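You operate a simulated robot arm through the tools that you are given. There is no shell and no other tool. Be economical: measure what you need, move in short steps, check, and stop when the job is done.

Carry out the task below with a simulated robot arm. There is one attempt and no reset: what you move stays moved.

Task
Fetch the felt pad from the top of the check bench and set it on top of the paper roll. Put the chock from the top of the check bench on top of the purple cover. Fetch the narrow brush from the top of the check bench and set it on top of the empty bobbin there. Take the gauge on the top of the check bench and put it away on the top of the winder stand. Take the tag bundle on the top of the check bench and put it away on the upper shelf of the stores rack. Take the small coil from the top of the forming bench and leave it on top of the check block. Pull the counter door open. Any order will do. Set down upright: chock, gauge.
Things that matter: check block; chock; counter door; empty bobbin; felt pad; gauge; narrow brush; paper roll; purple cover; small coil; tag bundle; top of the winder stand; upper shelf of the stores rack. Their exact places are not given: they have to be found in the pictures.

The check looks at the end state, three seconds after you hand in, the way a careful person would. Anything else that was tipped, shoved, dropped, spilled or broken makes it a failure. Lids that push on must go on centred and level and be pressed home; caps that screw on are set level and turned clockwise until they are tight.

Robot
A 7-joint arm with a two-finger parallel gripper on a trunk, on a base that drives. Base frame: it is fixed to the floor where the robot stands at the start and does not move with it; the origin is under the middle of the robot, x ahead of it, y to its left, z up; the surface under the hand at the start is at about z = 80. Readings come in cm, degrees, newtons and seconds.
Its first joint turns from -166.0 to 166.0 degrees. Places, roughly: check block [75, 550, 75]; chock (6x6x8 cm) [80, 20, 80]; counter door [320, -360, 40]; empty bobbin (6x6x6 cm) [50, -50, 80]; felt pad (4x4x2 cm) [70, 10, 80]; gauge [75, -25, 75]; narrow brush (5x3x5 cm) [80, -10, 80]; paper roll (6x6x12 cm) [100, -20, 90]; purple cover (25x25x4 cm) [100, 0, 80]; small coil [25, 550, 75]; tag bundle (10x5x3 cm) [100, -40, 80]; top of the winder stand [340, 20, 70]; upper shelf of the stores rack [140, 330, 100]. Payload 1.57 kg.
The tool frame sits at the grasp point between the pads (the TCP): z along the fingers, y along the line on which they close. The tips reach 3 cm beyond it. Largest opening 8 cm; finger width 1.7, thickness 1.2; the body of the gripper, 4 by 8.2 cm, starts 8 cm behind the TCP.
Orientation is that of the tool frame in the base frame, as [roll, pitch, yaw] about the fixed x, y, z axes, in that order (R = Rz(yaw) Ry(pitch) Rx(roll)). With the fingers straight down and closing along the base's y, the tool's x points along the base's -x, its y along +y and its z along -z.

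Tools
- The arm moves only by the tool move_arm. Its argument "deltas" is a list of rows, each an object (a shift or turn left out is 0, a gripper value left out holds the last) with "offset": the shift along the base's x, y, z in m, a list of three; "angular": the turn, a rotation vector about the base's x, y, z in degrees, a list of three; "claw": the gripper command, from -1 (shut) to 1 (fully open), values between in proportion. In form: [{"offset": [dx, dy, dz], "angular": [ax, ay, az], "claw": claw}, ...]. A call has 1 to 20 rows; each row shifts and turns the commanded pose from where the row before left it. Rows are played at 5 a second. More than 5 cm and 8.6 degrees between two rows, or a gripper value outside its range, and nothing of the call is played. A pose out of reach is approached as far as the arm can. The call stops where the force on the tool passes 40 N (or 10 N more than at its start, if that is more) or the arm is blocked; 0.2 s more then pass. Each finger travels about 15.3 cm/s and halts on what it meets, pressing with about 35 N; the grip force reading is that of the motor and also rises with nothing between the fingers. The clock runs only during rows and for 0.2 s after the last one: add rows that do not move to give the fingers time. It gives the time, the measured TCP pose, the force on the tool (base axes), the opening and the grip force at its end, in the units of the frame above (readings bear some noise), with the torque about the TCP (base axes, N m) and any sound that the robot's microphone picked up, and new pictures: "views" is both (left out), scene, wrist or none.
- Cameras (640 x 400 px; columns grow to the right, rows downward): "scene" is now at [-1.68, 15.66, 137.92]; the picture's right is [-0.38, -0.92, 0.00], its down [-0.44, 0.18, -0.88] and it looks along [0.81, -0.34, -0.48] (base axes); focal length 290 px, centre (320, 200). "wrist" rides on the gripper at [7.2, -0.7, -12.2] in the tool frame; the picture's right is [0.09, 1.00, 0.00], its down [-0.84, 0.08, -0.54] and it looks along [-0.54, 0.05, 0.84] (tool axes); focal length 238 px, centre (320, 200).
- steer(legs): drives the robot by 1 to 6 legs, each [ahead, left, turn to the left] in cm, cm and degrees, along the robot's own axes; the way and the turn of a leg run together, so that a leg with both is an arc; at most 150 cm and 180 degrees a leg. The arm and the cameras ride along, it lands a little off, and it stops where it bumps. It gives what a move gives, and a new picture of the scene camera.
- pan_tilt(pan, tilt): turns the head with the scene camera to pan (to the left, within 143 degrees either way) and tilt (down, from -29 to 69), counted from straight ahead of the robot. It gives what a move gives, and a new picture of the scene camera.
- pixel_to_xyz(camera, pixels): for up to 12 pixels [column, row] of the newest picture of that camera ("zoom" is the newest enlarged one), the place [x, y, z] in the base frame of the surface seen there, good to about 0.2 cm. It takes no simulated time.
- inspect(camera, box): a new picture of the part [left, top, right, bottom] of that camera's present view, enlarged. It takes no simulated time.
- close_job(): hands the job in; it is judged then, once.

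Go step by step. Measure first, check grasps and placings, and put right what went wrong. The budget is 131 turns and 260 pictures, counting those below and the enlarged ones. Unless the task says otherwise, let go and move clear before handing in.

The tools are called after "Call:" as a command line: name --argument value ..., lists and objects as JSON in quotes. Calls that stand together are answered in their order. move_arm: Moves the arm, as the interface text tells. Its arguments: {"type":"object","properties":{"deltas":{"type":"array","items":{"type":"object","properties":{"offset":{"type":"array","items":{"type":"number"}},"angular":{"type":"array","items":{"type":"number"}},"claw":{"type":"number"}}}},"views":{"type":"string","enum":["both","scene","wrist","none"]}},"required":["deltas"]} The other tools are called the same way: steer (legs) drives the base; pan_tilt (pan, tilt) turns the head that bears the scene camera; pixel_to_xyz (camera, pixels) gives the place of the surface under pixels of a picture; inspect (camera, box) takes an enlarged picture of a part of a camera's view; close_job () hands the job in.

At the start:

```text
clock: 0.0
position: [62.01, 9.28, 106.85]
tool_rot: [180.0, 0.0, 180.0]
force: [0.1, 0.1, 0.7]
ft_torque: [0.02, -0.01, 0.01]
finger_gap: 8.01
grip_force: 0.1
robot x, y, heading: [-0.16, 0.1, -0.2]
head pan, tilt: [-22.5, 28.4]
```

scene: 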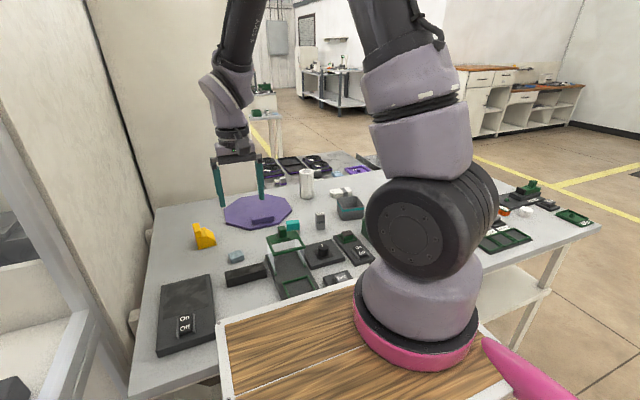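
wrist: 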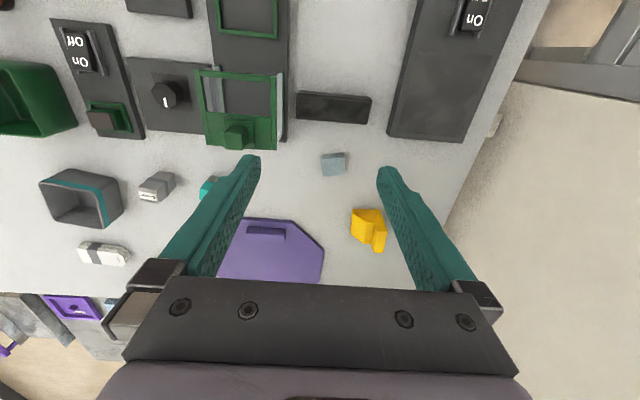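

The scene shows the check bench with a yellow chock (205,236), a purple cover (258,210), a bluish pad (235,256) and a paper roll (306,183). I'll enlarge the view to identify the rest.

Call:
inspect --camera "scene" --box '[140, 140, 400, 300]'

Call:
pixel_to_xyz --camera "scene" --pixels '[[205, 232], [235, 256], [258, 208], [306, 172], [293, 226], [320, 220], [342, 192], [350, 205], [322, 250], [265, 218]]'

Call:
pan_tilt --pan -50 --tilt 35

```text
2.46 times, centred on (270, 220) of scene
```

zoom: 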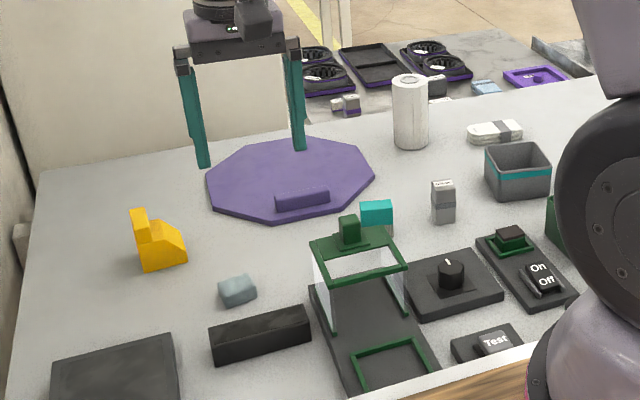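

```text
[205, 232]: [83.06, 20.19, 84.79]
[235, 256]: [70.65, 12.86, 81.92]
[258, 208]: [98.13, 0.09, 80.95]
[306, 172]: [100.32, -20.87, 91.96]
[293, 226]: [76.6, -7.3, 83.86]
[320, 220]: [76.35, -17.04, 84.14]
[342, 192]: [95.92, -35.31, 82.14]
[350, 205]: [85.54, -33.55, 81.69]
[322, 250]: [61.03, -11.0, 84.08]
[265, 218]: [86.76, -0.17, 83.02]
```

```text
clock: 0.9
position: [62.02, 9.28, 106.83]
tool_rot: [-180.0, 0.0, -179.9]
force: [0.1, -0.5, -0.1]
ft_torque: [-0.01, 0.0, 0.02]
finger_gap: 7.97
grip_force: 0.1
robot x, y, heading: [0.29, -0.22, 0.1]
head pan, tilt: [-50.0, 35.0]
```

scene: 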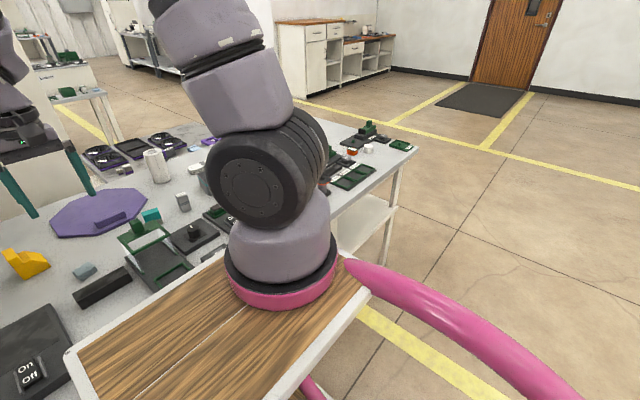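

The bench's right part is hidden by the arm. I'll swing the hand to the right at the same height to look with the wrist camera.

Call:
move_arm --deltas '[{"offset": [0, -0.045, 0.01]}, {"offset": [0, -0.045, 0.01]}, {"offset": [0, -0.045, 0.01]}, {"offset": [0, -0.045, 0.01]}, {"offset": [0, -0.045, 0.01]}, {"offset": [0, -0.045, 0.01]}, {"offset": [0, -0.045, 0]}, {"offset": [0, -0.045, 0]}, {"offset": [0, -0.045, 0]}, {"offset": [0, -0.045, 0]}, {"offset": [0, 0, 0]}]' --views "both"

Call:
pan_tilt --pan -20 --tilt 40

```text
clock: 3.3
position: [61.89, -35.94, 112.73]
tool_rot: [-180.0, -0.1, -180.0]
force: [0.0, 0.7, 0.1]
ft_torque: [0.0, 0.0, -0.04]
finger_gap: 7.99
grip_force: 0.1
robot x, y, heading: [-0.09, -0.09, 0.1]
head pan, tilt: [-50.0, 35.0]
```

scene: 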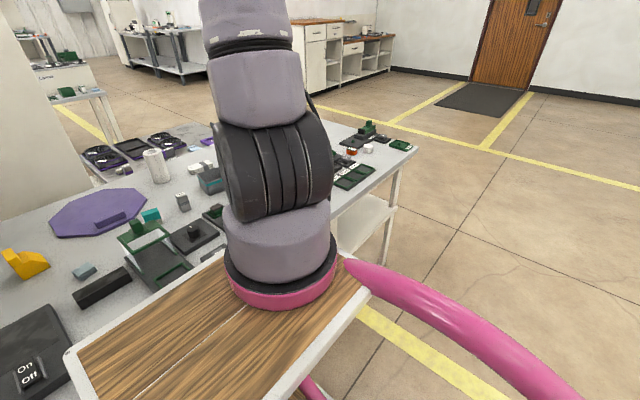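
wrist: 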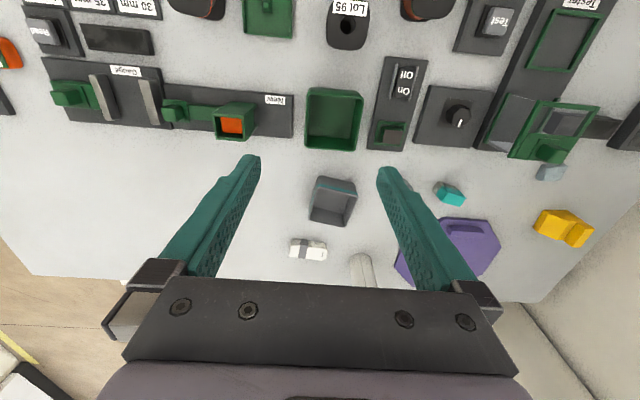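

```text
clock: 4.3
position: [61.89, -35.86, 112.71]
tool_rot: [-180.0, 0.0, -180.0]
force: [0.3, 0.9, 0.6]
ft_torque: [-0.02, 0.02, -0.01]
finger_gap: 7.98
grip_force: 0.1
robot x, y, heading: [0.27, -0.38, -0.0]
head pan, tilt: [-20.0, 40.0]
```

scene: 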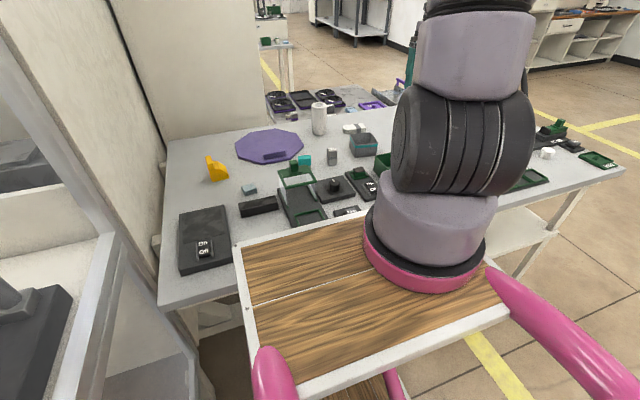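

The wrist picture shows several unlabelled objects at the top. I'll enlarge the upper strip and measure.

Call:
inspect --camera "wrist" --box '[0, 0, 320, 200]'

Call:
inspect --camera "wrist" --box '[300, 0, 640, 212]'

Call:
pixel_to_xyz --camera "wrist" --pixels '[[347, 28], [308, 250], [231, 126], [450, 194], [332, 200], [332, 110], [200, 8], [5, 55], [267, 20], [425, 8], [362, 262], [560, 228]]'

```text
2.00 times, centred on (160, 100) of wrist
```

zoom: 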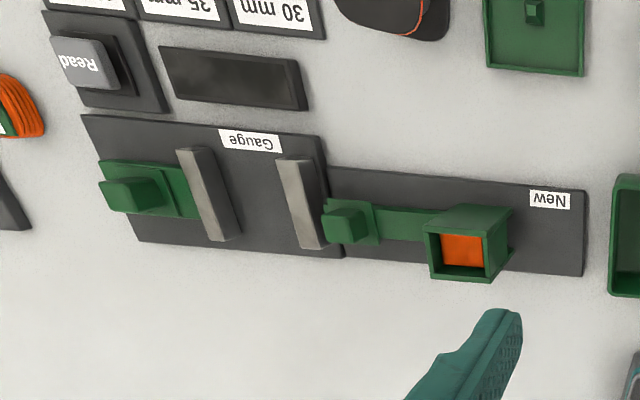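

```text
1.88 times, centred on (470, 106) of wrist
```

zoom: 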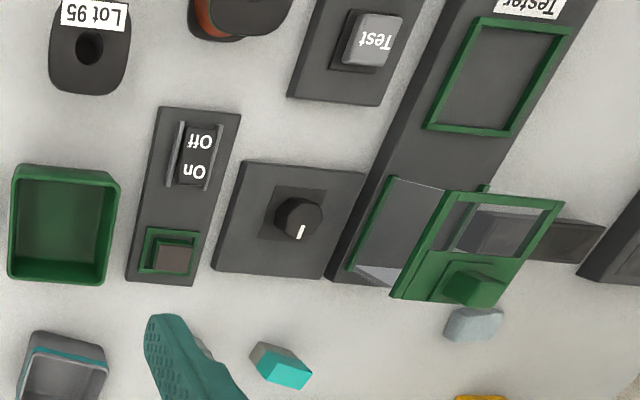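

```text
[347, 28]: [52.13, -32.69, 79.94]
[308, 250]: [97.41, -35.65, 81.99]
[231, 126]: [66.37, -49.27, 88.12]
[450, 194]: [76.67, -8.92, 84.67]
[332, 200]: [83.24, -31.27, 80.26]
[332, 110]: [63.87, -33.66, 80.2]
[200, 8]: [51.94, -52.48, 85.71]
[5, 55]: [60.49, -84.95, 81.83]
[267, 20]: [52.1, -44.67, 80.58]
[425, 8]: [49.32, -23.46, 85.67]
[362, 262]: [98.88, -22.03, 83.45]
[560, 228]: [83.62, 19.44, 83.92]
```

I need a look at the near edge items (spools near x≈50). I'll tilt the hand so its camera looks straight down.

Call:
move_arm --deltas '[{"offset": [-0.01, 0, 0.02], "angular": [0, 8, 0]}, {"offset": [-0.01, 0, 0.02], "angular": [0, 8, 0]}, {"offset": [-0.01, 0, 0.02], "angular": [0, 8, 0]}, {"offset": [0, 0, 0.02], "angular": [0, 8, 0]}, {}]' --views "wrist"

Call:
inspect --camera "wrist" --box '[60, 0, 380, 200]'

Call:
inspect --camera "wrist" --box '[300, 0, 640, 212]'

```text
clock: 5.5
position: [58.92, -35.83, 120.85]
tool_rot: [-179.9, -32.1, 180.0]
force: [0.1, -0.1, 0.1]
ft_torque: [-0.03, 0.01, 0.01]
finger_gap: 8.0
grip_force: 0.1
robot x, y, heading: [0.43, 0.34, 0.2]
head pan, tilt: [-20.0, 40.0]
```

wrist: 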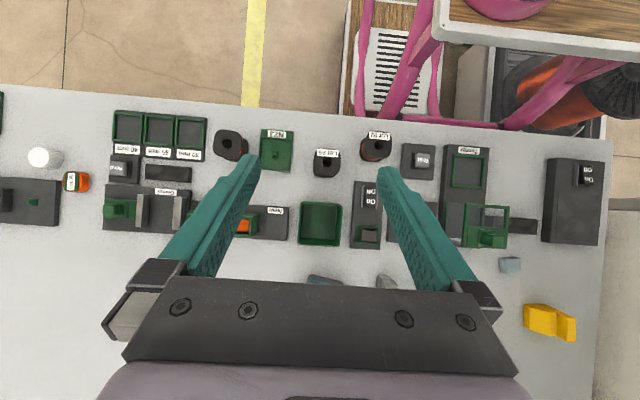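

```text
2.00 times, centred on (220, 100) of wrist
```

zoom: 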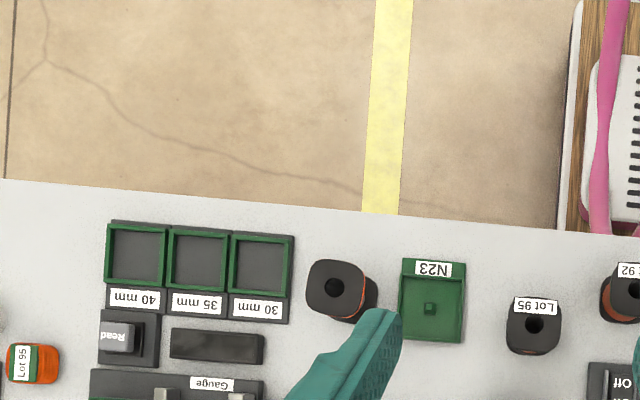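

```text
1.88 times, centred on (470, 106) of wrist
```

zoom: 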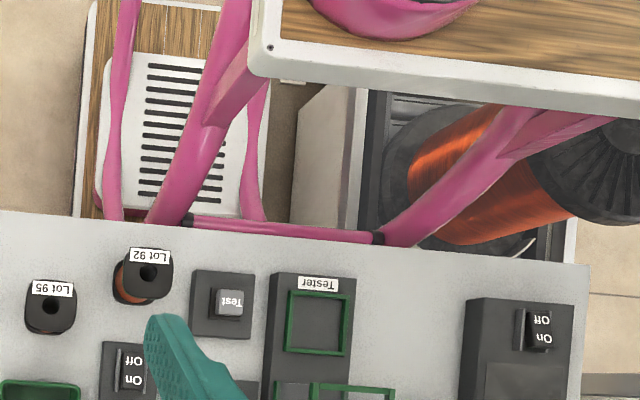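

Three bobbins stand at the near edge: (230,145) unlabelled, (326,160) Lot 95 and (376,145) Lot 92. I'll move the hand right and down a little to see which is empty.

Call:
move_arm --deltas '[{"offset": [0, -0.03, -0.045]}, {"offset": [0, -0.03, -0.045]}, {"offset": [0, -0.0, -0.045]}, {"offset": [0, -0.0, -0.02]}, {}]' --views "wrist"

Call:
inspect --camera "wrist" --box '[180, 0, 500, 200]'

```text
refused: row 1 steps farther than a row can; nothing moved
```

```text
2.00 times, centred on (340, 100) of wrist
```

zoom: 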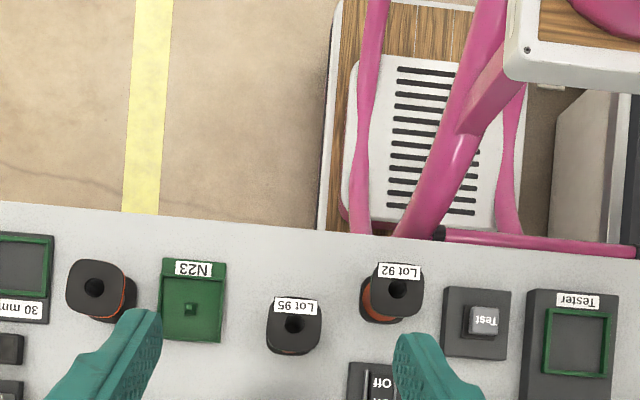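

Call:
move_arm --deltas '[{"offset": [-0.01, -0.03, -0.03]}, {"offset": [-0.01, -0.03, -0.03]}, {"offset": [0, 0, -0.04]}, {"offset": [0, 0, -0.02], "angular": [0, -8, 0]}, {"angular": [0, -8, 0]}, {}]' --views "wrist"

Call:
inspect --camera "wrist" --box '[180, 0, 500, 200]'

```text
clock: 6.9
position: [57.2, -41.67, 108.98]
tool_rot: [-180.0, -15.9, -179.9]
force: [-0.3, 0.2, 0.2]
ft_torque: [-0.02, -0.02, 0.0]
finger_gap: 8.01
grip_force: 0.0
robot x, y, heading: [0.14, 0.02, -0.1]
head pan, tilt: [-20.0, 40.0]
```

wrist: 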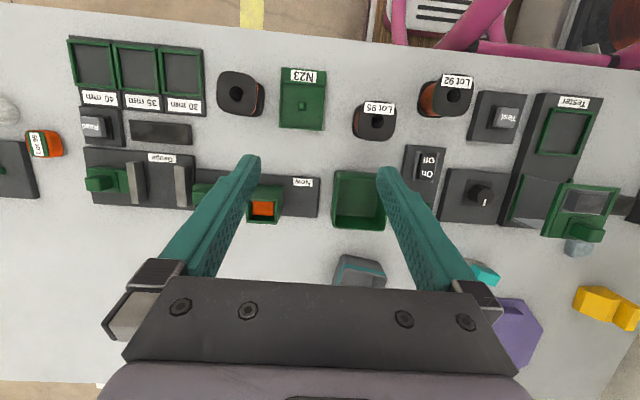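

```text
2.00 times, centred on (340, 100) of wrist
```

zoom: 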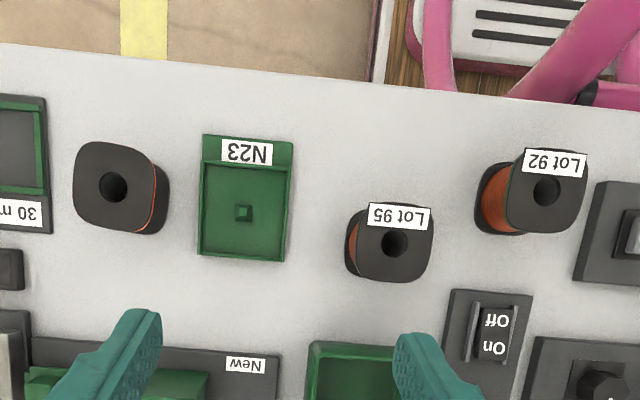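

Call:
pixel_to_xyz --camera "zoom" --pixels '[[82, 185], [150, 185], [113, 148], [113, 222], [113, 187], [350, 245], [428, 245], [395, 270], [512, 190], [582, 195], [158, 200], [243, 211]]'

Call:
inspect --camera "wrist" --box '[200, 55, 280, 125]'

Call:
inspect --camera "scene" --box '[160, 90, 400, 240]'

```text
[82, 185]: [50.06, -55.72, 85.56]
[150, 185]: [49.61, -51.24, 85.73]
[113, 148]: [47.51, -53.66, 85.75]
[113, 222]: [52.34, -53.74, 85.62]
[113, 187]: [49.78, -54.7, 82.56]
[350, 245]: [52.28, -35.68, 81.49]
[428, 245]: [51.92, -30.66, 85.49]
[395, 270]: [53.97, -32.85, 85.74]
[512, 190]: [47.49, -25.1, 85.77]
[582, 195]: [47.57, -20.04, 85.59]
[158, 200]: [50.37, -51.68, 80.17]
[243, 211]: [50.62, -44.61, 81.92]
```

```text
5.71 times, centred on (240, 90) of wrist
```

zoom: 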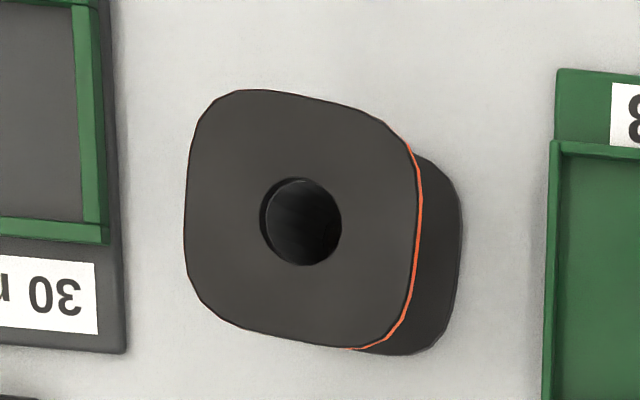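

```text
2.67 times, centred on (280, 165) of scene
```

zoom: 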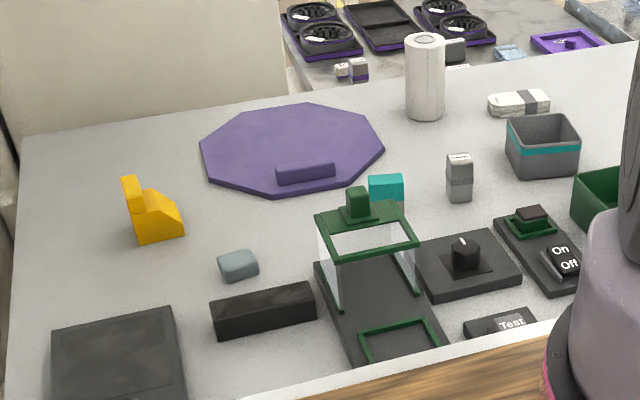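

The unlabelled bobbin is the empty one: top centre ≈(49.8,-53.6,85.7). I'll measure the object details and the gap between the robot's wooden platform and the bench edge.

Call:
pixel_to_xyz --camera "zoom" --pixels '[[240, 258], [222, 268], [255, 262], [240, 280], [150, 225], [385, 185], [460, 157], [425, 40], [520, 100], [305, 172], [290, 130]]'

Call:
pixel_to_xyz --camera "scene" --pixels '[[237, 245], [360, 222], [215, 297], [165, 305], [248, 312]]'

Call:
pan_tilt --pan 20 --tilt 50

```text
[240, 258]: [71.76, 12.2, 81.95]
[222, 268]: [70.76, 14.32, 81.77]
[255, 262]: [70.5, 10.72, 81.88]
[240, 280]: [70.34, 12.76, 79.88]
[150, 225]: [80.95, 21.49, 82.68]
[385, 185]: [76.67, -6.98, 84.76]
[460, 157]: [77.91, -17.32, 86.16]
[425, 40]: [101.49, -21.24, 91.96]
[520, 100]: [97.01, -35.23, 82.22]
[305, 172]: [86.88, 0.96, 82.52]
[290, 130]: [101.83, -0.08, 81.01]
```

```text
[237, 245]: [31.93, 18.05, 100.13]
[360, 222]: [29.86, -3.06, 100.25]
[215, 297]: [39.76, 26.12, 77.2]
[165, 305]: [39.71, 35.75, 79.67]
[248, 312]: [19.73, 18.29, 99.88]
```

```text
clock: 7.9
position: [57.22, -41.65, 108.86]
tool_rot: [-180.0, -16.1, -180.0]
force: [0.4, -0.3, -0.1]
ft_torque: [0.02, -0.02, 0.02]
finger_gap: 7.98
grip_force: 0.2
robot x, y, heading: [0.0, -0.11, -0.2]
head pan, tilt: [20.0, 50.0]
```

scene: 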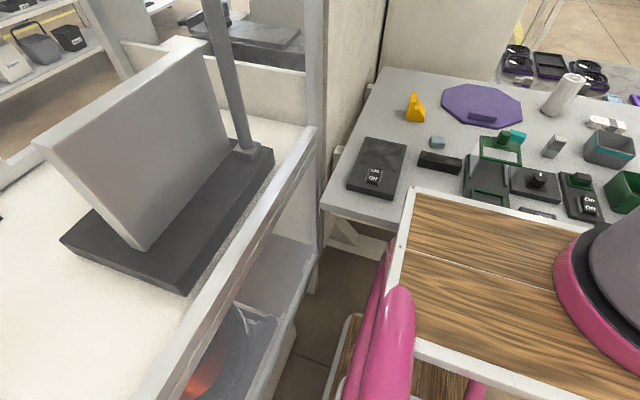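

The platform front is at x≈32 and the bench edge at x≈40, so there's room. The roll and bundle are just beyond reach, so I'll drive 12 cm right and 5 cm ahead.

Call:
steer --legs '[[0, -12, 0], [5, 0, 0]]'

Call:
pan_tilt --pan -8 --tilt 32

```text
clock: 9.8
position: [60.47, -53.92, 109.06]
tool_rot: [-179.8, -15.9, 180.0]
force: [-0.1, 0.4, -0.2]
ft_torque: [-0.03, -0.02, -0.03]
finger_gap: 7.99
grip_force: 0.1
robot x, y, heading: [3.16, -12.56, 0.1]
head pan, tilt: [20.0, 50.0]
stopped in leg 2: the robot was blocked; the commanded pose is now the measured one
```

scene: 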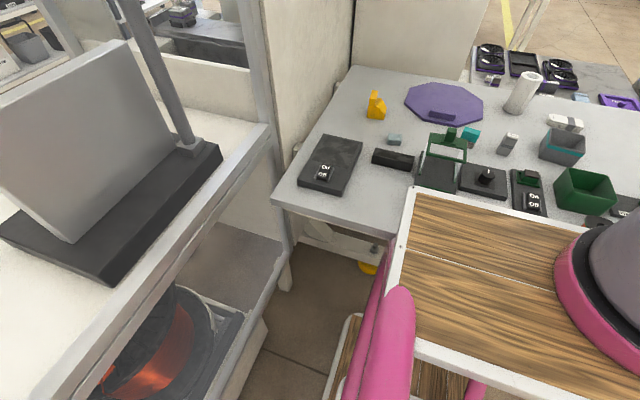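

```text
clock: 10.8
position: [60.42, -53.96, 108.94]
tool_rot: [-179.9, -16.0, -179.9]
force: [-0.5, -0.2, -0.5]
ft_torque: [0.0, -0.04, 0.0]
finger_gap: 8.01
grip_force: 0.0
robot x, y, heading: [3.21, -12.17, 0.2]
head pan, tilt: [-8.0, 32.0]
```

scene: 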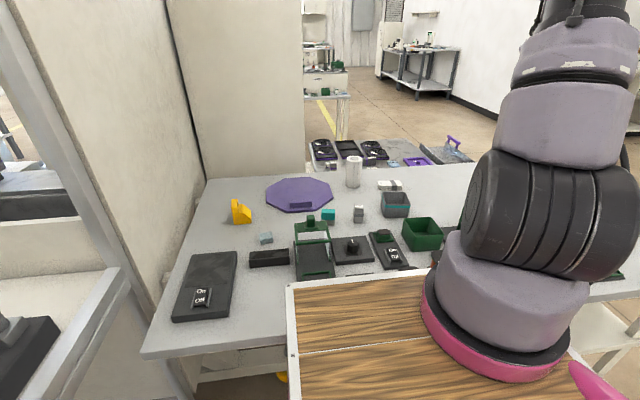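

It stopped at x=3.2, y=-12.3, which is enough. Now I'll take a detailed view for grasp orientations.

Call:
inspect --camera "scene" --box '[220, 150, 420, 275]'

```text
3.20 times, centred on (320, 212) of scene
```

zoom: 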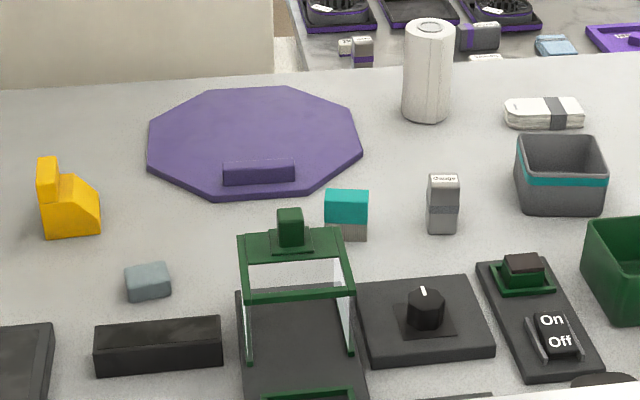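

Call:
pixel_to_xyz --camera "zoom" --pixels '[[126, 270], [145, 264], [166, 264], [170, 283], [130, 275], [427, 26], [412, 30], [447, 30], [428, 38], [347, 197], [328, 196], [367, 198]]'

Call:
pixel_to_xyz --camera "zoom" --pixels '[[47, 160], [40, 162], [44, 205], [70, 215], [96, 205], [75, 185], [443, 183], [431, 186], [456, 186], [510, 108], [545, 106], [578, 104]]'

Call:
move_arm --deltas '[{"offset": [0, 0.045, 0.0], "angular": [0, -8, 0]}, {"offset": [0, 0.045, 0.0], "angular": [0, -8, 0]}, {"offset": [0, 0.045, 0.0]}, {"offset": [0, 0.045, 0.0]}, {"offset": [0, 0.045, 0.0]}, {"offset": [0, 0.045, 0.0]}, {"offset": [0, 0.045, 0.0]}, {"offset": [0, 0.045, 0.0]}, {"offset": [0, 0.045, 0.0]}, {"offset": [0, 0.045, 0.0]}, {"offset": [0, 0.045, 0.0]}, {"offset": [0, 0.045, 0.0]}, {"offset": [0, 0.045, 0.0]}, {"offset": [0.01, 0.045, 0.0]}, {"offset": [0.04, 0.022, 0.0]}, {}]' --views "wrist"

```text
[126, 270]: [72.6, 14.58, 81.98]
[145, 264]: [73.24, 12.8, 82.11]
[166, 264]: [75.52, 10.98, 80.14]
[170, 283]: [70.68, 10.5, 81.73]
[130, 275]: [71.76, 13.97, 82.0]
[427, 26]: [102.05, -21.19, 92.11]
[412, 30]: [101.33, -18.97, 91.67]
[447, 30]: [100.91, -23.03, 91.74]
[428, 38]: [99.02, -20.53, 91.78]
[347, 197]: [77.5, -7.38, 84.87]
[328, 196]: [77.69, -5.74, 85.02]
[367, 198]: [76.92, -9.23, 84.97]
```

```text
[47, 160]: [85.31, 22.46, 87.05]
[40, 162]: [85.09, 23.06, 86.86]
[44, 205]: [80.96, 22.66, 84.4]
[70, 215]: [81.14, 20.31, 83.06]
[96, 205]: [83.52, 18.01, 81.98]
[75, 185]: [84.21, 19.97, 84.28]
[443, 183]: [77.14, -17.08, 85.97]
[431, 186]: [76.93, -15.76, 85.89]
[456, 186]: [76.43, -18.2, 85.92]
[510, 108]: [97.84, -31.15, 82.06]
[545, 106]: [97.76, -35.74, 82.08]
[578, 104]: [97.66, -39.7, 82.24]
```

```text
clock: 14.2
position: [65.34, 11.64, 108.94]
tool_rot: [-180.0, 0.1, 180.0]
force: [0.1, 0.6, -0.1]
ft_torque: [-0.03, -0.01, 0.05]
finger_gap: 8.0
grip_force: 0.1
robot x, y, heading: [3.58, -12.14, 0.2]
head pan, tilt: [-8.0, 32.0]
```

wrist: 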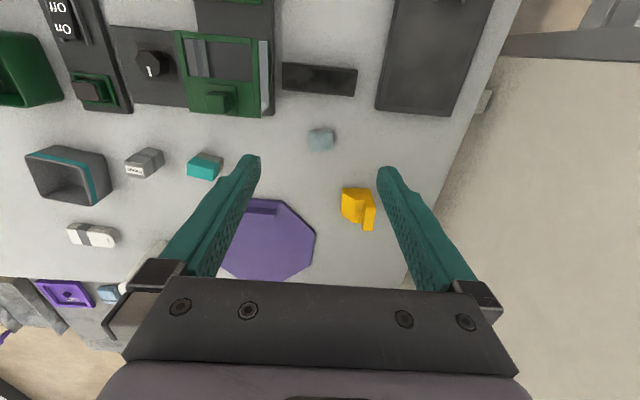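

The pad is at wrist (320,138), slightly rotated. I'll zoom to get its outline.

Call:
inspect --camera "wrist" --box '[280, 113, 360, 163]'

Call:
inspect --camera "wrist" --box '[300, 160, 420, 235]'

```text
8.00 times, centred on (320, 138) of wrist
```

zoom: 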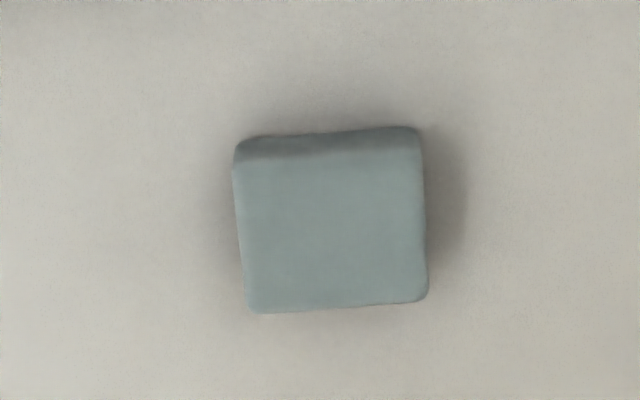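

```text
5.33 times, centred on (360, 198) of wrist
```

zoom: 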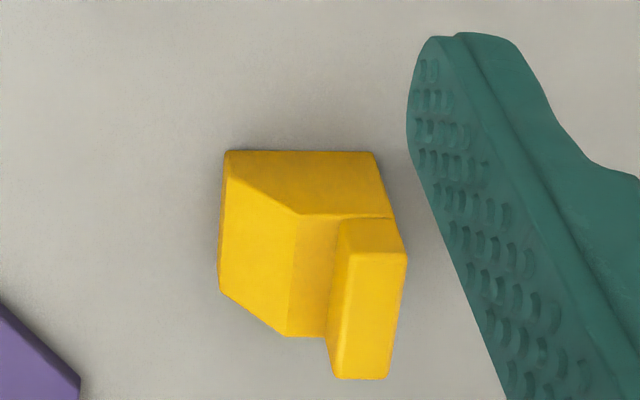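

Call:
pixel_to_xyz --camera "wrist" --pixels '[[311.5, 134], [332, 132], [333, 149.5], [312, 151.5], [322, 141.5]]'

Call:
pixel_to_xyz --camera "zoom" --pixels '[[228, 153], [372, 154], [405, 255], [388, 378], [335, 378], [290, 335], [222, 290], [300, 216], [370, 315], [355, 225]]'

```text
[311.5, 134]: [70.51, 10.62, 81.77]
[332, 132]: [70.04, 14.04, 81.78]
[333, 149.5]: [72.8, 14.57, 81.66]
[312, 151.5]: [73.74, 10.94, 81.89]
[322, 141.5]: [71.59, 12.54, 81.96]
```

```text
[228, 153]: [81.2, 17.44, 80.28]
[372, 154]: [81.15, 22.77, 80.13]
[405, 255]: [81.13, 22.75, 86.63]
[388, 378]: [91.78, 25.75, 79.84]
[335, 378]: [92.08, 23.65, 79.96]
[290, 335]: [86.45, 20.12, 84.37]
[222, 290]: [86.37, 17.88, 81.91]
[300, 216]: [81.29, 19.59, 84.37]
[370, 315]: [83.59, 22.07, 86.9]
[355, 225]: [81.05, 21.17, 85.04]
```

Pad centre is ≈(71.7,12.5), yawed about +7°, top at 82. I'll descend with the hand yawed 7° and close.

Call:
move_arm --deltas '[{"offset": [0.03, 0.005, -0.03], "angular": [0, 0, 7]}, {"offset": [0.034, 0.004, -0.03]}, {"offset": [0, 0, -0.045]}, {"offset": [0, 0, -0.045]}, {"offset": [0, 0, -0.045]}, {"offset": [0, 0, -0.03]}, {"offset": [0, 0, -0.02]}, {"offset": [0, 0, -0.01]}, {}, {"claw": -1}, {"claw": -1}, {"claw": -1}, {"claw": -1}]' --views "both"

```text
clock: 17.0
position: [71.75, 12.17, 83.52]
tool_rot: [-179.9, 0.0, -172.9]
force: [-0.6, -0.5, -1.2]
ft_torque: [0.01, 0.0, -0.02]
finger_gap: 3.79
grip_force: 35.0
robot x, y, heading: [3.44, -12.11, 0.1]
head pan, tilt: [-8.0, 32.0]
```

scene: 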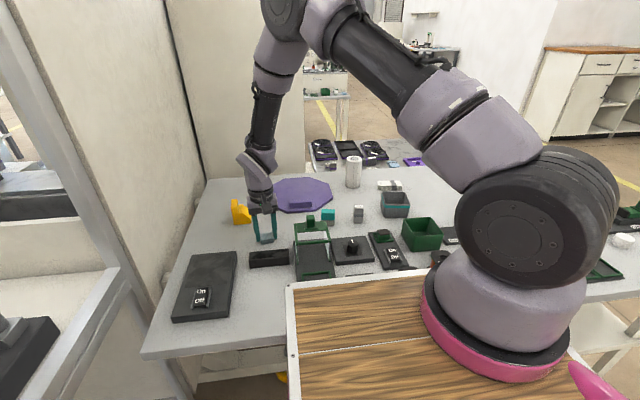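
wrist: 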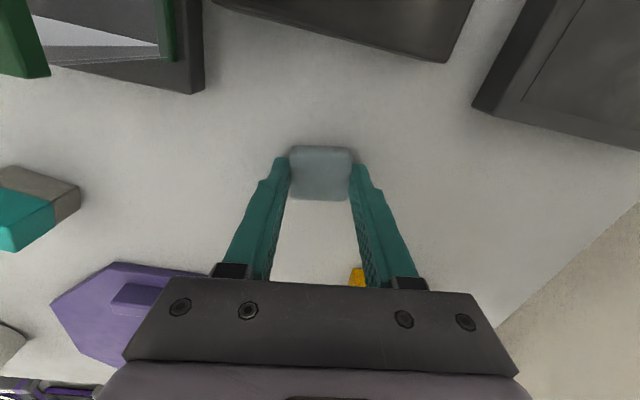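

The pad is gripped (3.79 cm). I'll lift and go above near the paper roll to measure its top from the wrist camera.

Call:
move_arm --deltas '[{"offset": [0, 0, 0.04]}, {"offset": [0, 0, 0.045]}, {"offset": [0, 0, 0.045]}, {"offset": [0, 0, 0.045]}, {"offset": [0, 0, 0.045]}, {"offset": [0.01, -0.045, 0.0]}, {"offset": [0.01, -0.045, 0]}, {"offset": [0.02, -0.045, 0], "angular": [0, 0, -7]}, {"offset": [0.02, -0.045, 0]}, {"offset": [0.02, -0.045, 0]}, {"offset": [0.02, -0.045, 0]}, {"offset": [0.02, -0.045, 0]}, {}]' --views "both"

```text
clock: 19.8
position: [83.91, -19.05, 105.14]
tool_rot: [-179.9, -0.1, -179.9]
force: [0.0, -0.2, -0.4]
ft_torque: [-0.01, 0.0, 0.0]
finger_gap: 3.82
grip_force: 35.2
robot x, y, heading: [3.33, -12.5, 0.1]
head pan, tilt: [-8.0, 32.0]
```

scene: 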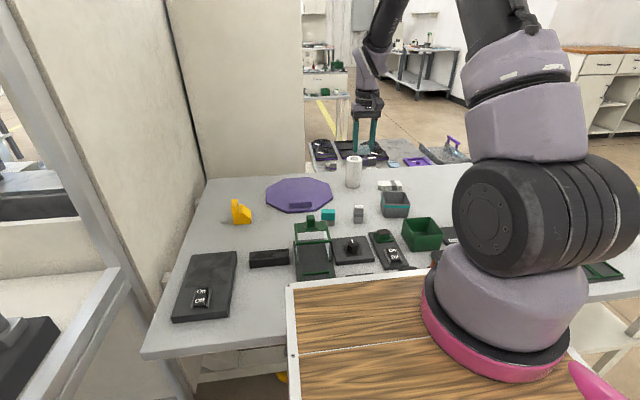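
wrist: 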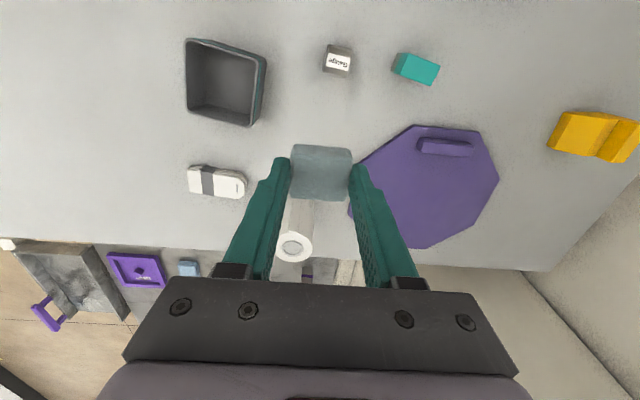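

The roll's top ring is at (294,247) in the wrist view. I'll measure its rim.

Call:
inspect --camera "wrist" --box '[270, 215, 334, 270]'

Call:
pixel_to_xyz --camera "wrist" --pixels '[[278.5, 247], [308.5, 247], [293, 235], [293, 260], [320, 170], [300, 160], [345, 165]]'

```text
7.27 times, centred on (302, 242) of wrist
```

zoom: 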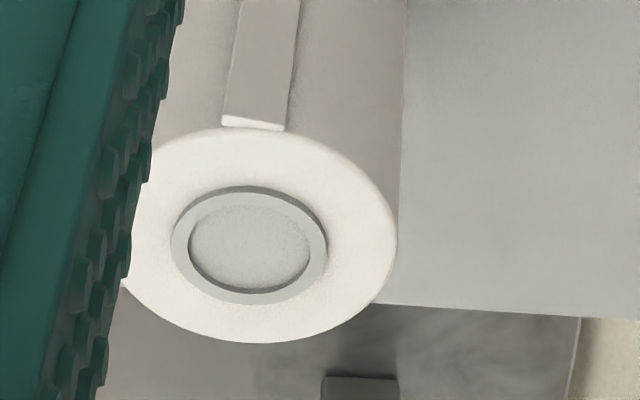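

```text
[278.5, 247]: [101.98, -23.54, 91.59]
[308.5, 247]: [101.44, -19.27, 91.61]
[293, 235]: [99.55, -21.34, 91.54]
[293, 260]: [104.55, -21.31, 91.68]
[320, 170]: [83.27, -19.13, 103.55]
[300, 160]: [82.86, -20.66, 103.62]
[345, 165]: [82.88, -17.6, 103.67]
```

Call:
pixel_to_xyz --camera "zoom" --pixels '[[260, 140], [250, 330], [155, 240], [385, 240], [250, 245]]'

```text
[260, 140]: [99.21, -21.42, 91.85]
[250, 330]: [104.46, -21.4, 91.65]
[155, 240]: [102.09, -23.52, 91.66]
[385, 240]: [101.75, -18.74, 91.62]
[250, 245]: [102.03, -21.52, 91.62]
```

Roll top centre ≈(101.7,-21.4,91.7). I'll move over it, then lower.

Call:
move_arm --deltas '[{"offset": [0.045, -0.006, 0]}, {"offset": [0.045, -0.006, -0.01]}, {"offset": [0.045, -0.006, -0.01]}, {"offset": [0.043, -0.005, -0.02]}, {}, {}]' --views "both"

```text
clock: 21.2
position: [101.53, -21.87, 101.53]
tool_rot: [-179.9, 0.1, -179.9]
force: [-0.1, 0.3, 0.5]
ft_torque: [-0.01, 0.01, 0.0]
finger_gap: 3.83
grip_force: 34.6
robot x, y, heading: [2.91, -12.31, 0.2]
head pan, tilt: [-8.0, 32.0]
```

scene: 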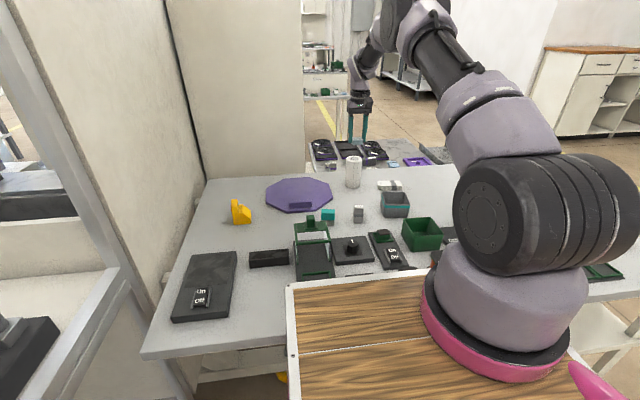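
wrist: 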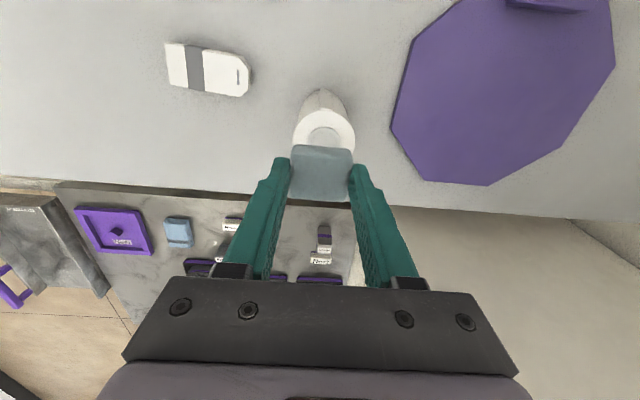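

Now the roll's rim is visible at (324,128). I'll measure roll and pad together.

Call:
inspect --camera "wrist" --box '[270, 80, 382, 210]'

Call:
pixel_to_xyz --camera "wrist" --pixels '[[296, 135], [352, 135], [324, 114], [300, 122], [346, 120], [324, 148], [324, 195], [298, 170], [346, 170]]'

```text
3.08 times, centred on (326, 145) of wrist
```

zoom: 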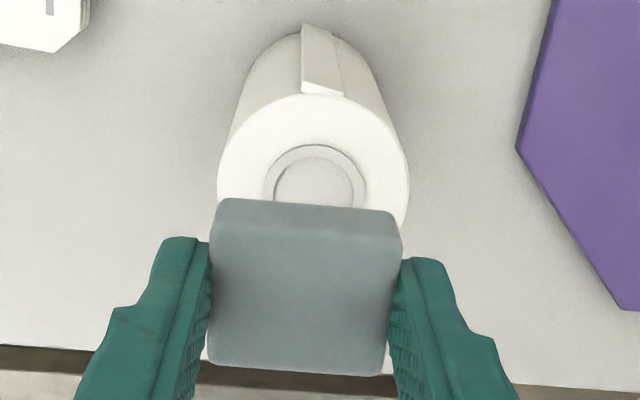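

```text
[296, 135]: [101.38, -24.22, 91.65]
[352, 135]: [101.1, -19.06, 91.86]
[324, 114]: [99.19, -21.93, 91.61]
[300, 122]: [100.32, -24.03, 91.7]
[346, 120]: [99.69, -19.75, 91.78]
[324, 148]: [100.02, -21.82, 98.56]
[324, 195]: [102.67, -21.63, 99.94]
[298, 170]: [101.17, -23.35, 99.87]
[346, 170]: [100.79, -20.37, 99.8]
```

Pad centre is ≈(101.4,-21.85), and roll centre is ≈(101.8,-21.65). I'll correct slightly and lower to TCP z≈95.3.

Call:
move_arm --deltas '[{"offset": [0.003, 0.002, -0.03]}, {"offset": [0, 0, -0.02]}, {"offset": [0, 0, -0.007]}, {"offset": [0, 0, -0.003]}, {}]' --views "both"

```text
clock: 22.4
position: [101.89, -21.4, 95.63]
tool_rot: [-179.8, 0.0, -179.9]
force: [0.6, 0.6, -0.9]
ft_torque: [-0.02, -0.05, 0.0]
finger_gap: 3.8
grip_force: 35.5
robot x, y, heading: [3.43, -12.63, -0.0]
head pan, tilt: [-8.0, 32.0]
```

scene: 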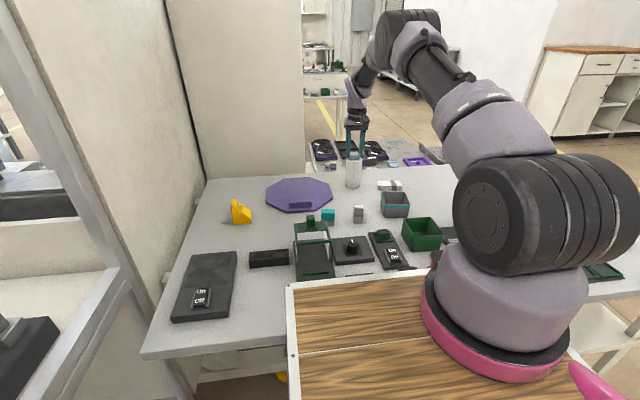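
wrist: 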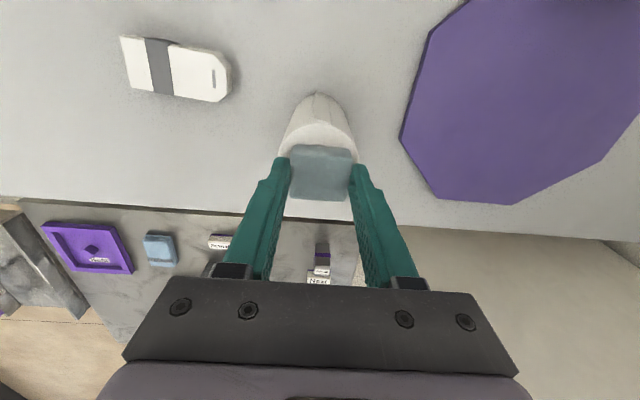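

Call:
move_arm --deltas '[{"offset": [0, 0, -0.003]}, {}, {"claw": -0.3}, {"claw": -0.1}, {"claw": 0.2}, {"claw": 0.4}, {}, {"offset": [0, 0, 0.03]}, {"offset": [0, 0, 0.04]}, {}]' --views "both"

Call:
inspect --camera "wrist" --box '[270, 80, 382, 210]'

Call:
inspect --camera "scene" --box '[310, 130, 400, 200]'

```text
clock: 24.6
position: [101.93, -21.38, 102.21]
tool_rot: [-179.8, 0.0, 180.0]
force: [0.7, 0.6, 0.1]
ft_torque: [0.01, 0.02, -0.01]
finger_gap: 5.61
grip_force: 0.1
robot x, y, heading: [3.15, -12.7, -0.0]
head pan, tilt: [-8.0, 32.0]
```

scene: 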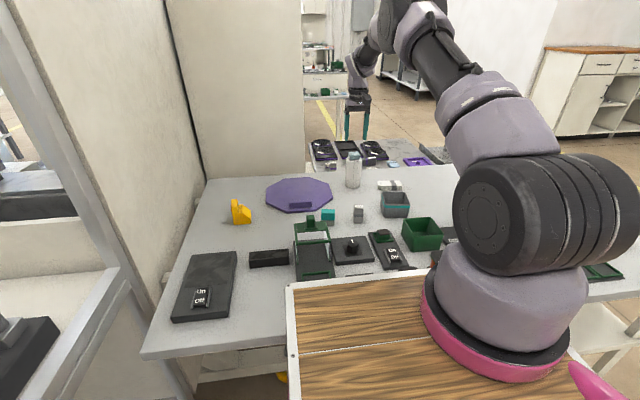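
wrist: 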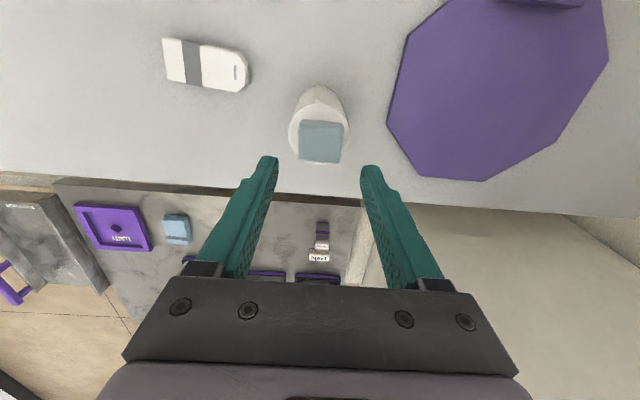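

```text
3.08 times, centred on (326, 145) of wrist
```

zoom: 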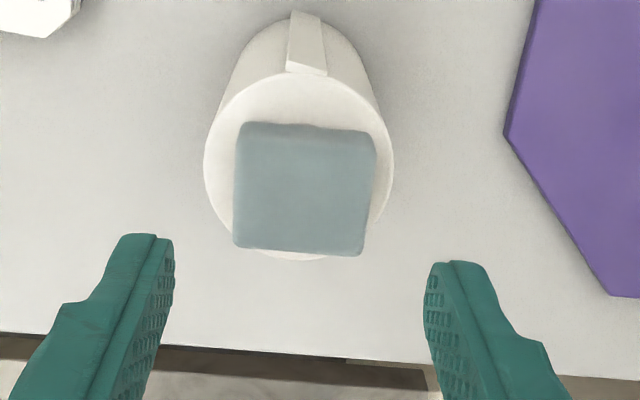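

```text
5.71 times, centred on (355, 165) of scene
```

zoom: 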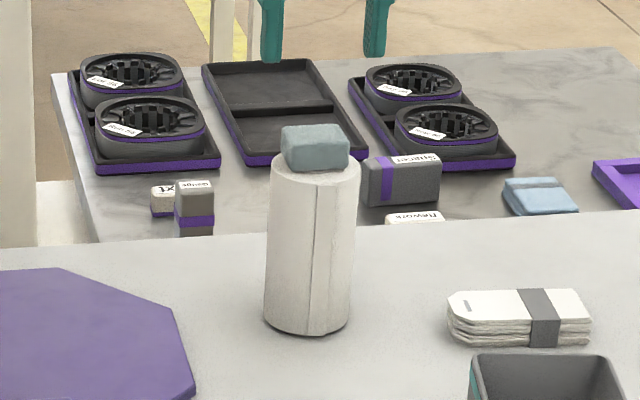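

The pad sits on the roll. Next is the chock: I'll swing over it while yawing the hand 90° so the fingers close along x on its flat profile faces.

Call:
move_arm --deltas '[{"offset": [-0.02, 0.03, 0.02], "angular": [0, 0, 8], "claw": 1}, {"offset": [-0.02, 0.04, 0.01], "angular": [0, 0, 8]}, {"offset": [-0.02, 0.04, 0], "angular": [0, 0, 8]}, {"offset": [-0.02, 0.04, 0], "angular": [0, 0, 8]}, {"offset": [-0.02, 0.04, 0], "angular": [0, 0, 8]}, {"offset": [-0.02, 0.04, 0], "angular": [0, 0, 8]}, {"offset": [-0.02, 0.04, 0], "angular": [0, 0, 8]}, {"offset": [-0.02, 0.04, 0], "angular": [0, 0, 8]}, {"offset": [-0.02, 0.04, 0], "angular": [0, 0, 8]}, {"offset": [0, 0.04, 0], "angular": [0, 0, 8]}, {"offset": [0, 0.024, 0], "angular": [0, 0, 8]}, {"angular": [0, 0, 2]}, {}, {}]' --views "both"

```text
clock: 27.6
position: [84.16, 19.98, 105.16]
tool_rot: [-179.9, -0.1, -89.9]
force: [-1.1, 0.7, 0.3]
ft_torque: [0.03, 0.05, -0.05]
finger_gap: 8.0
grip_force: 0.1
robot x, y, heading: [3.54, -12.33, 0.3]
head pan, tilt: [-8.0, 32.0]
```

scene: 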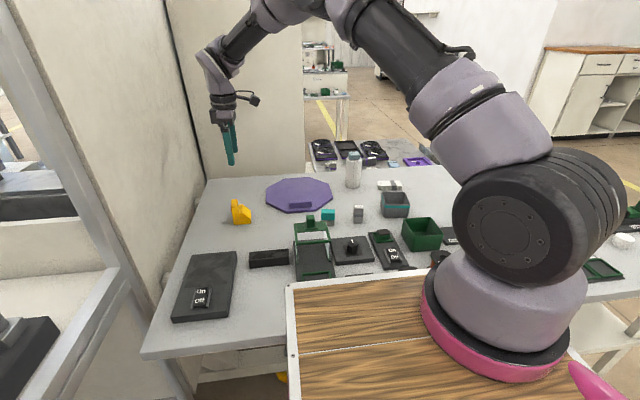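
wrist: 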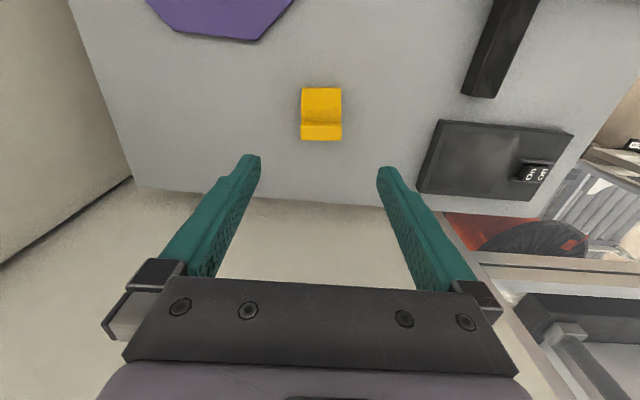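

Call:
inspect --camera "wrist" --box '[281, 75, 361, 150]'

Call:
pixel_to_xyz --camera "wrist" --pixels '[[303, 90], [340, 90], [303, 112], [340, 112], [302, 138], [341, 138], [321, 138], [321, 125]]'

Call:
pixel_to_xyz --camera "scene" --pixels '[[285, 211], [278, 183], [318, 182], [268, 196], [331, 193], [300, 195]]'

```text
5.33 times, centred on (321, 112) of wrist
```

zoom: 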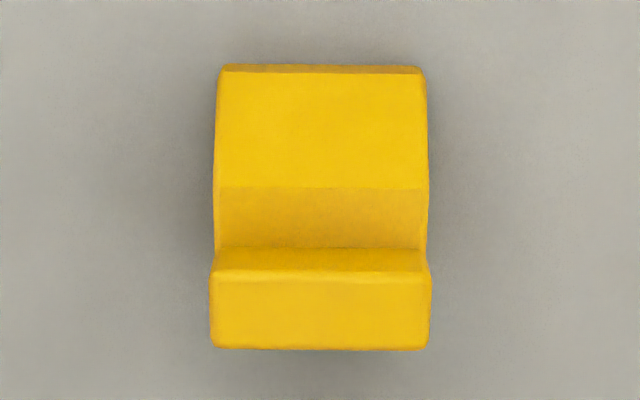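

```text
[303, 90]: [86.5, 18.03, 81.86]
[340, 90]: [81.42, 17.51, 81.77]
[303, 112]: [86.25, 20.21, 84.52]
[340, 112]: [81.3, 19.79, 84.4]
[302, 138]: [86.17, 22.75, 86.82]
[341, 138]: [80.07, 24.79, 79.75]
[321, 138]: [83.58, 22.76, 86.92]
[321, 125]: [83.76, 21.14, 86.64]
```

```text
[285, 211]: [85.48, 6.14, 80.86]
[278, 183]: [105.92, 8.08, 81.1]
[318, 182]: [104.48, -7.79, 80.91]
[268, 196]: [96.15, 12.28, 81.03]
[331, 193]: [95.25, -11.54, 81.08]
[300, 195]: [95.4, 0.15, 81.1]
```

Chock centre is ≈(83.9,20.6), yawed +5°. I'll descend and grip.

Call:
move_arm --deltas '[{"offset": [-0.0025, 0.006, -0.04], "angular": [0, 0, 5]}, {"offset": [0, 0, -0.045]}, {"offset": [0, 0, -0.045]}, {"offset": [0, 0, -0.04]}, {"offset": [0, 0, -0.03]}, {"offset": [0, 0, -0.01]}, {}, {"claw": -1}, {}, {}, {}]' --views "both"

```text
clock: 30.0
position: [83.86, 20.6, 84.11]
tool_rot: [179.9, 0.0, -84.9]
force: [0.1, 0.2, 0.8]
ft_torque: [0.01, 0.02, 0.01]
finger_gap: 5.38
grip_force: 35.0
robot x, y, heading: [3.01, -11.98, 0.2]
head pan, tilt: [-8.0, 32.0]
```

scene: 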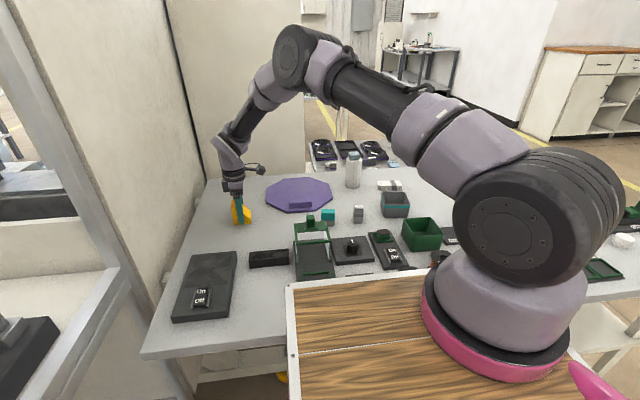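
wrist: 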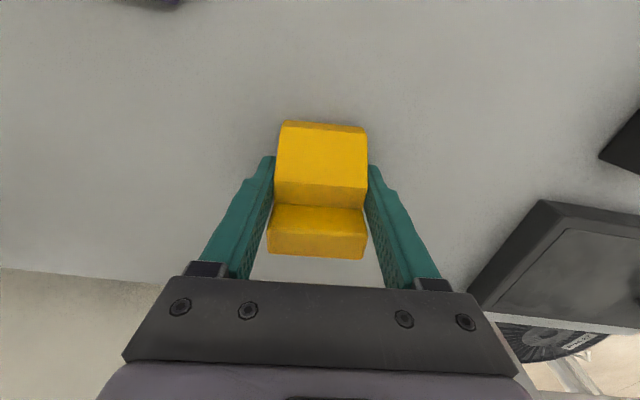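

Gripped. I'll lift and carry it above the cover centre (97,0.5), keeping clear of the handle at x≈87.

Call:
move_arm --deltas '[{"offset": [0, 0, 0.03]}, {"offset": [0, 0, 0.045]}, {"offset": [0.02, -0.035, 0.01]}, {"offset": [0.025, -0.035, 0]}, {"offset": [0.025, -0.035, 0]}, {"offset": [0.025, -0.035, 0]}, {"offset": [0.025, -0.035, 0]}, {"offset": [0.012, -0.023, -0.02]}, {"offset": [0, 0, -0.04]}, {}]' --views "both"

```text
clock: 32.2
position: [96.84, 0.79, 86.66]
tool_rot: [-179.9, 0.0, -85.0]
force: [0.3, 0.3, -4.4]
ft_torque: [-0.02, -0.03, -0.02]
finger_gap: 5.4
grip_force: 35.1
robot x, y, heading: [3.06, -12.14, 0.2]
head pan, tilt: [-8.0, 32.0]
```

scene: 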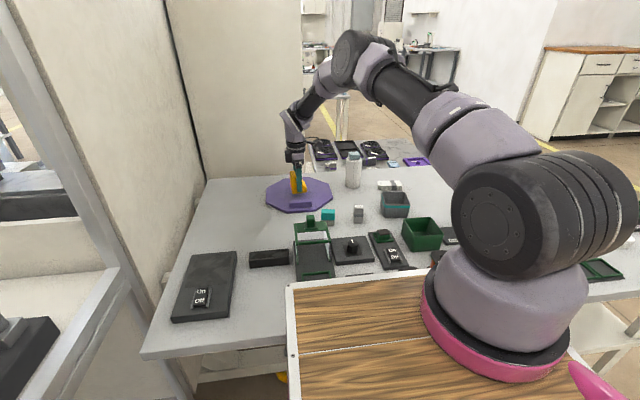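
wrist: 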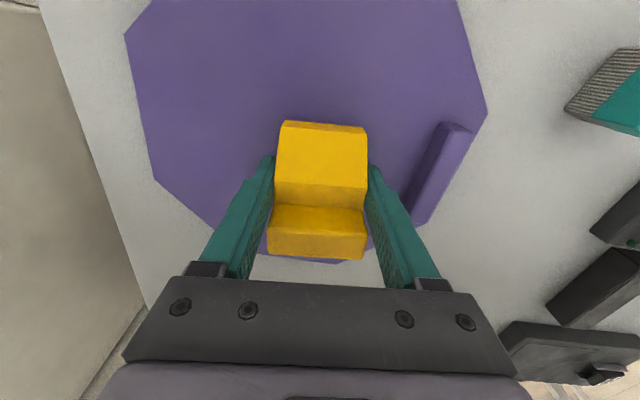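

Call:
move_arm --deltas '[{"offset": [0, 0, -0.01]}, {"offset": [0, 0, -0.003]}, {"offset": [0, 0, -0.002]}, {}]' --views "none"

```text
clock: 33.2
position: [96.87, 0.81, 85.11]
tool_rot: [-180.0, 0.0, -85.0]
force: [-0.9, -0.2, -3.6]
ft_torque: [-0.02, 0.01, 0.03]
finger_gap: 5.36
grip_force: 34.9
robot x, y, heading: [3.11, -12.51, 0.4]
head pan, tilt: [-8.0, 32.0]
```

Call:
move_arm --deltas '[{"offset": [0, 0, -0.001]}, {}]' --views "none"

```text
clock: 33.8
position: [96.88, 0.76, 84.97]
tool_rot: [-179.9, 0.0, -84.9]
force: [-0.9, -0.1, -4.9]
ft_torque: [-0.04, 0.0, -0.01]
finger_gap: 5.38
grip_force: 35.7
robot x, y, heading: [2.92, -12.61, 0.2]
head pan, tilt: [-8.0, 32.0]
```

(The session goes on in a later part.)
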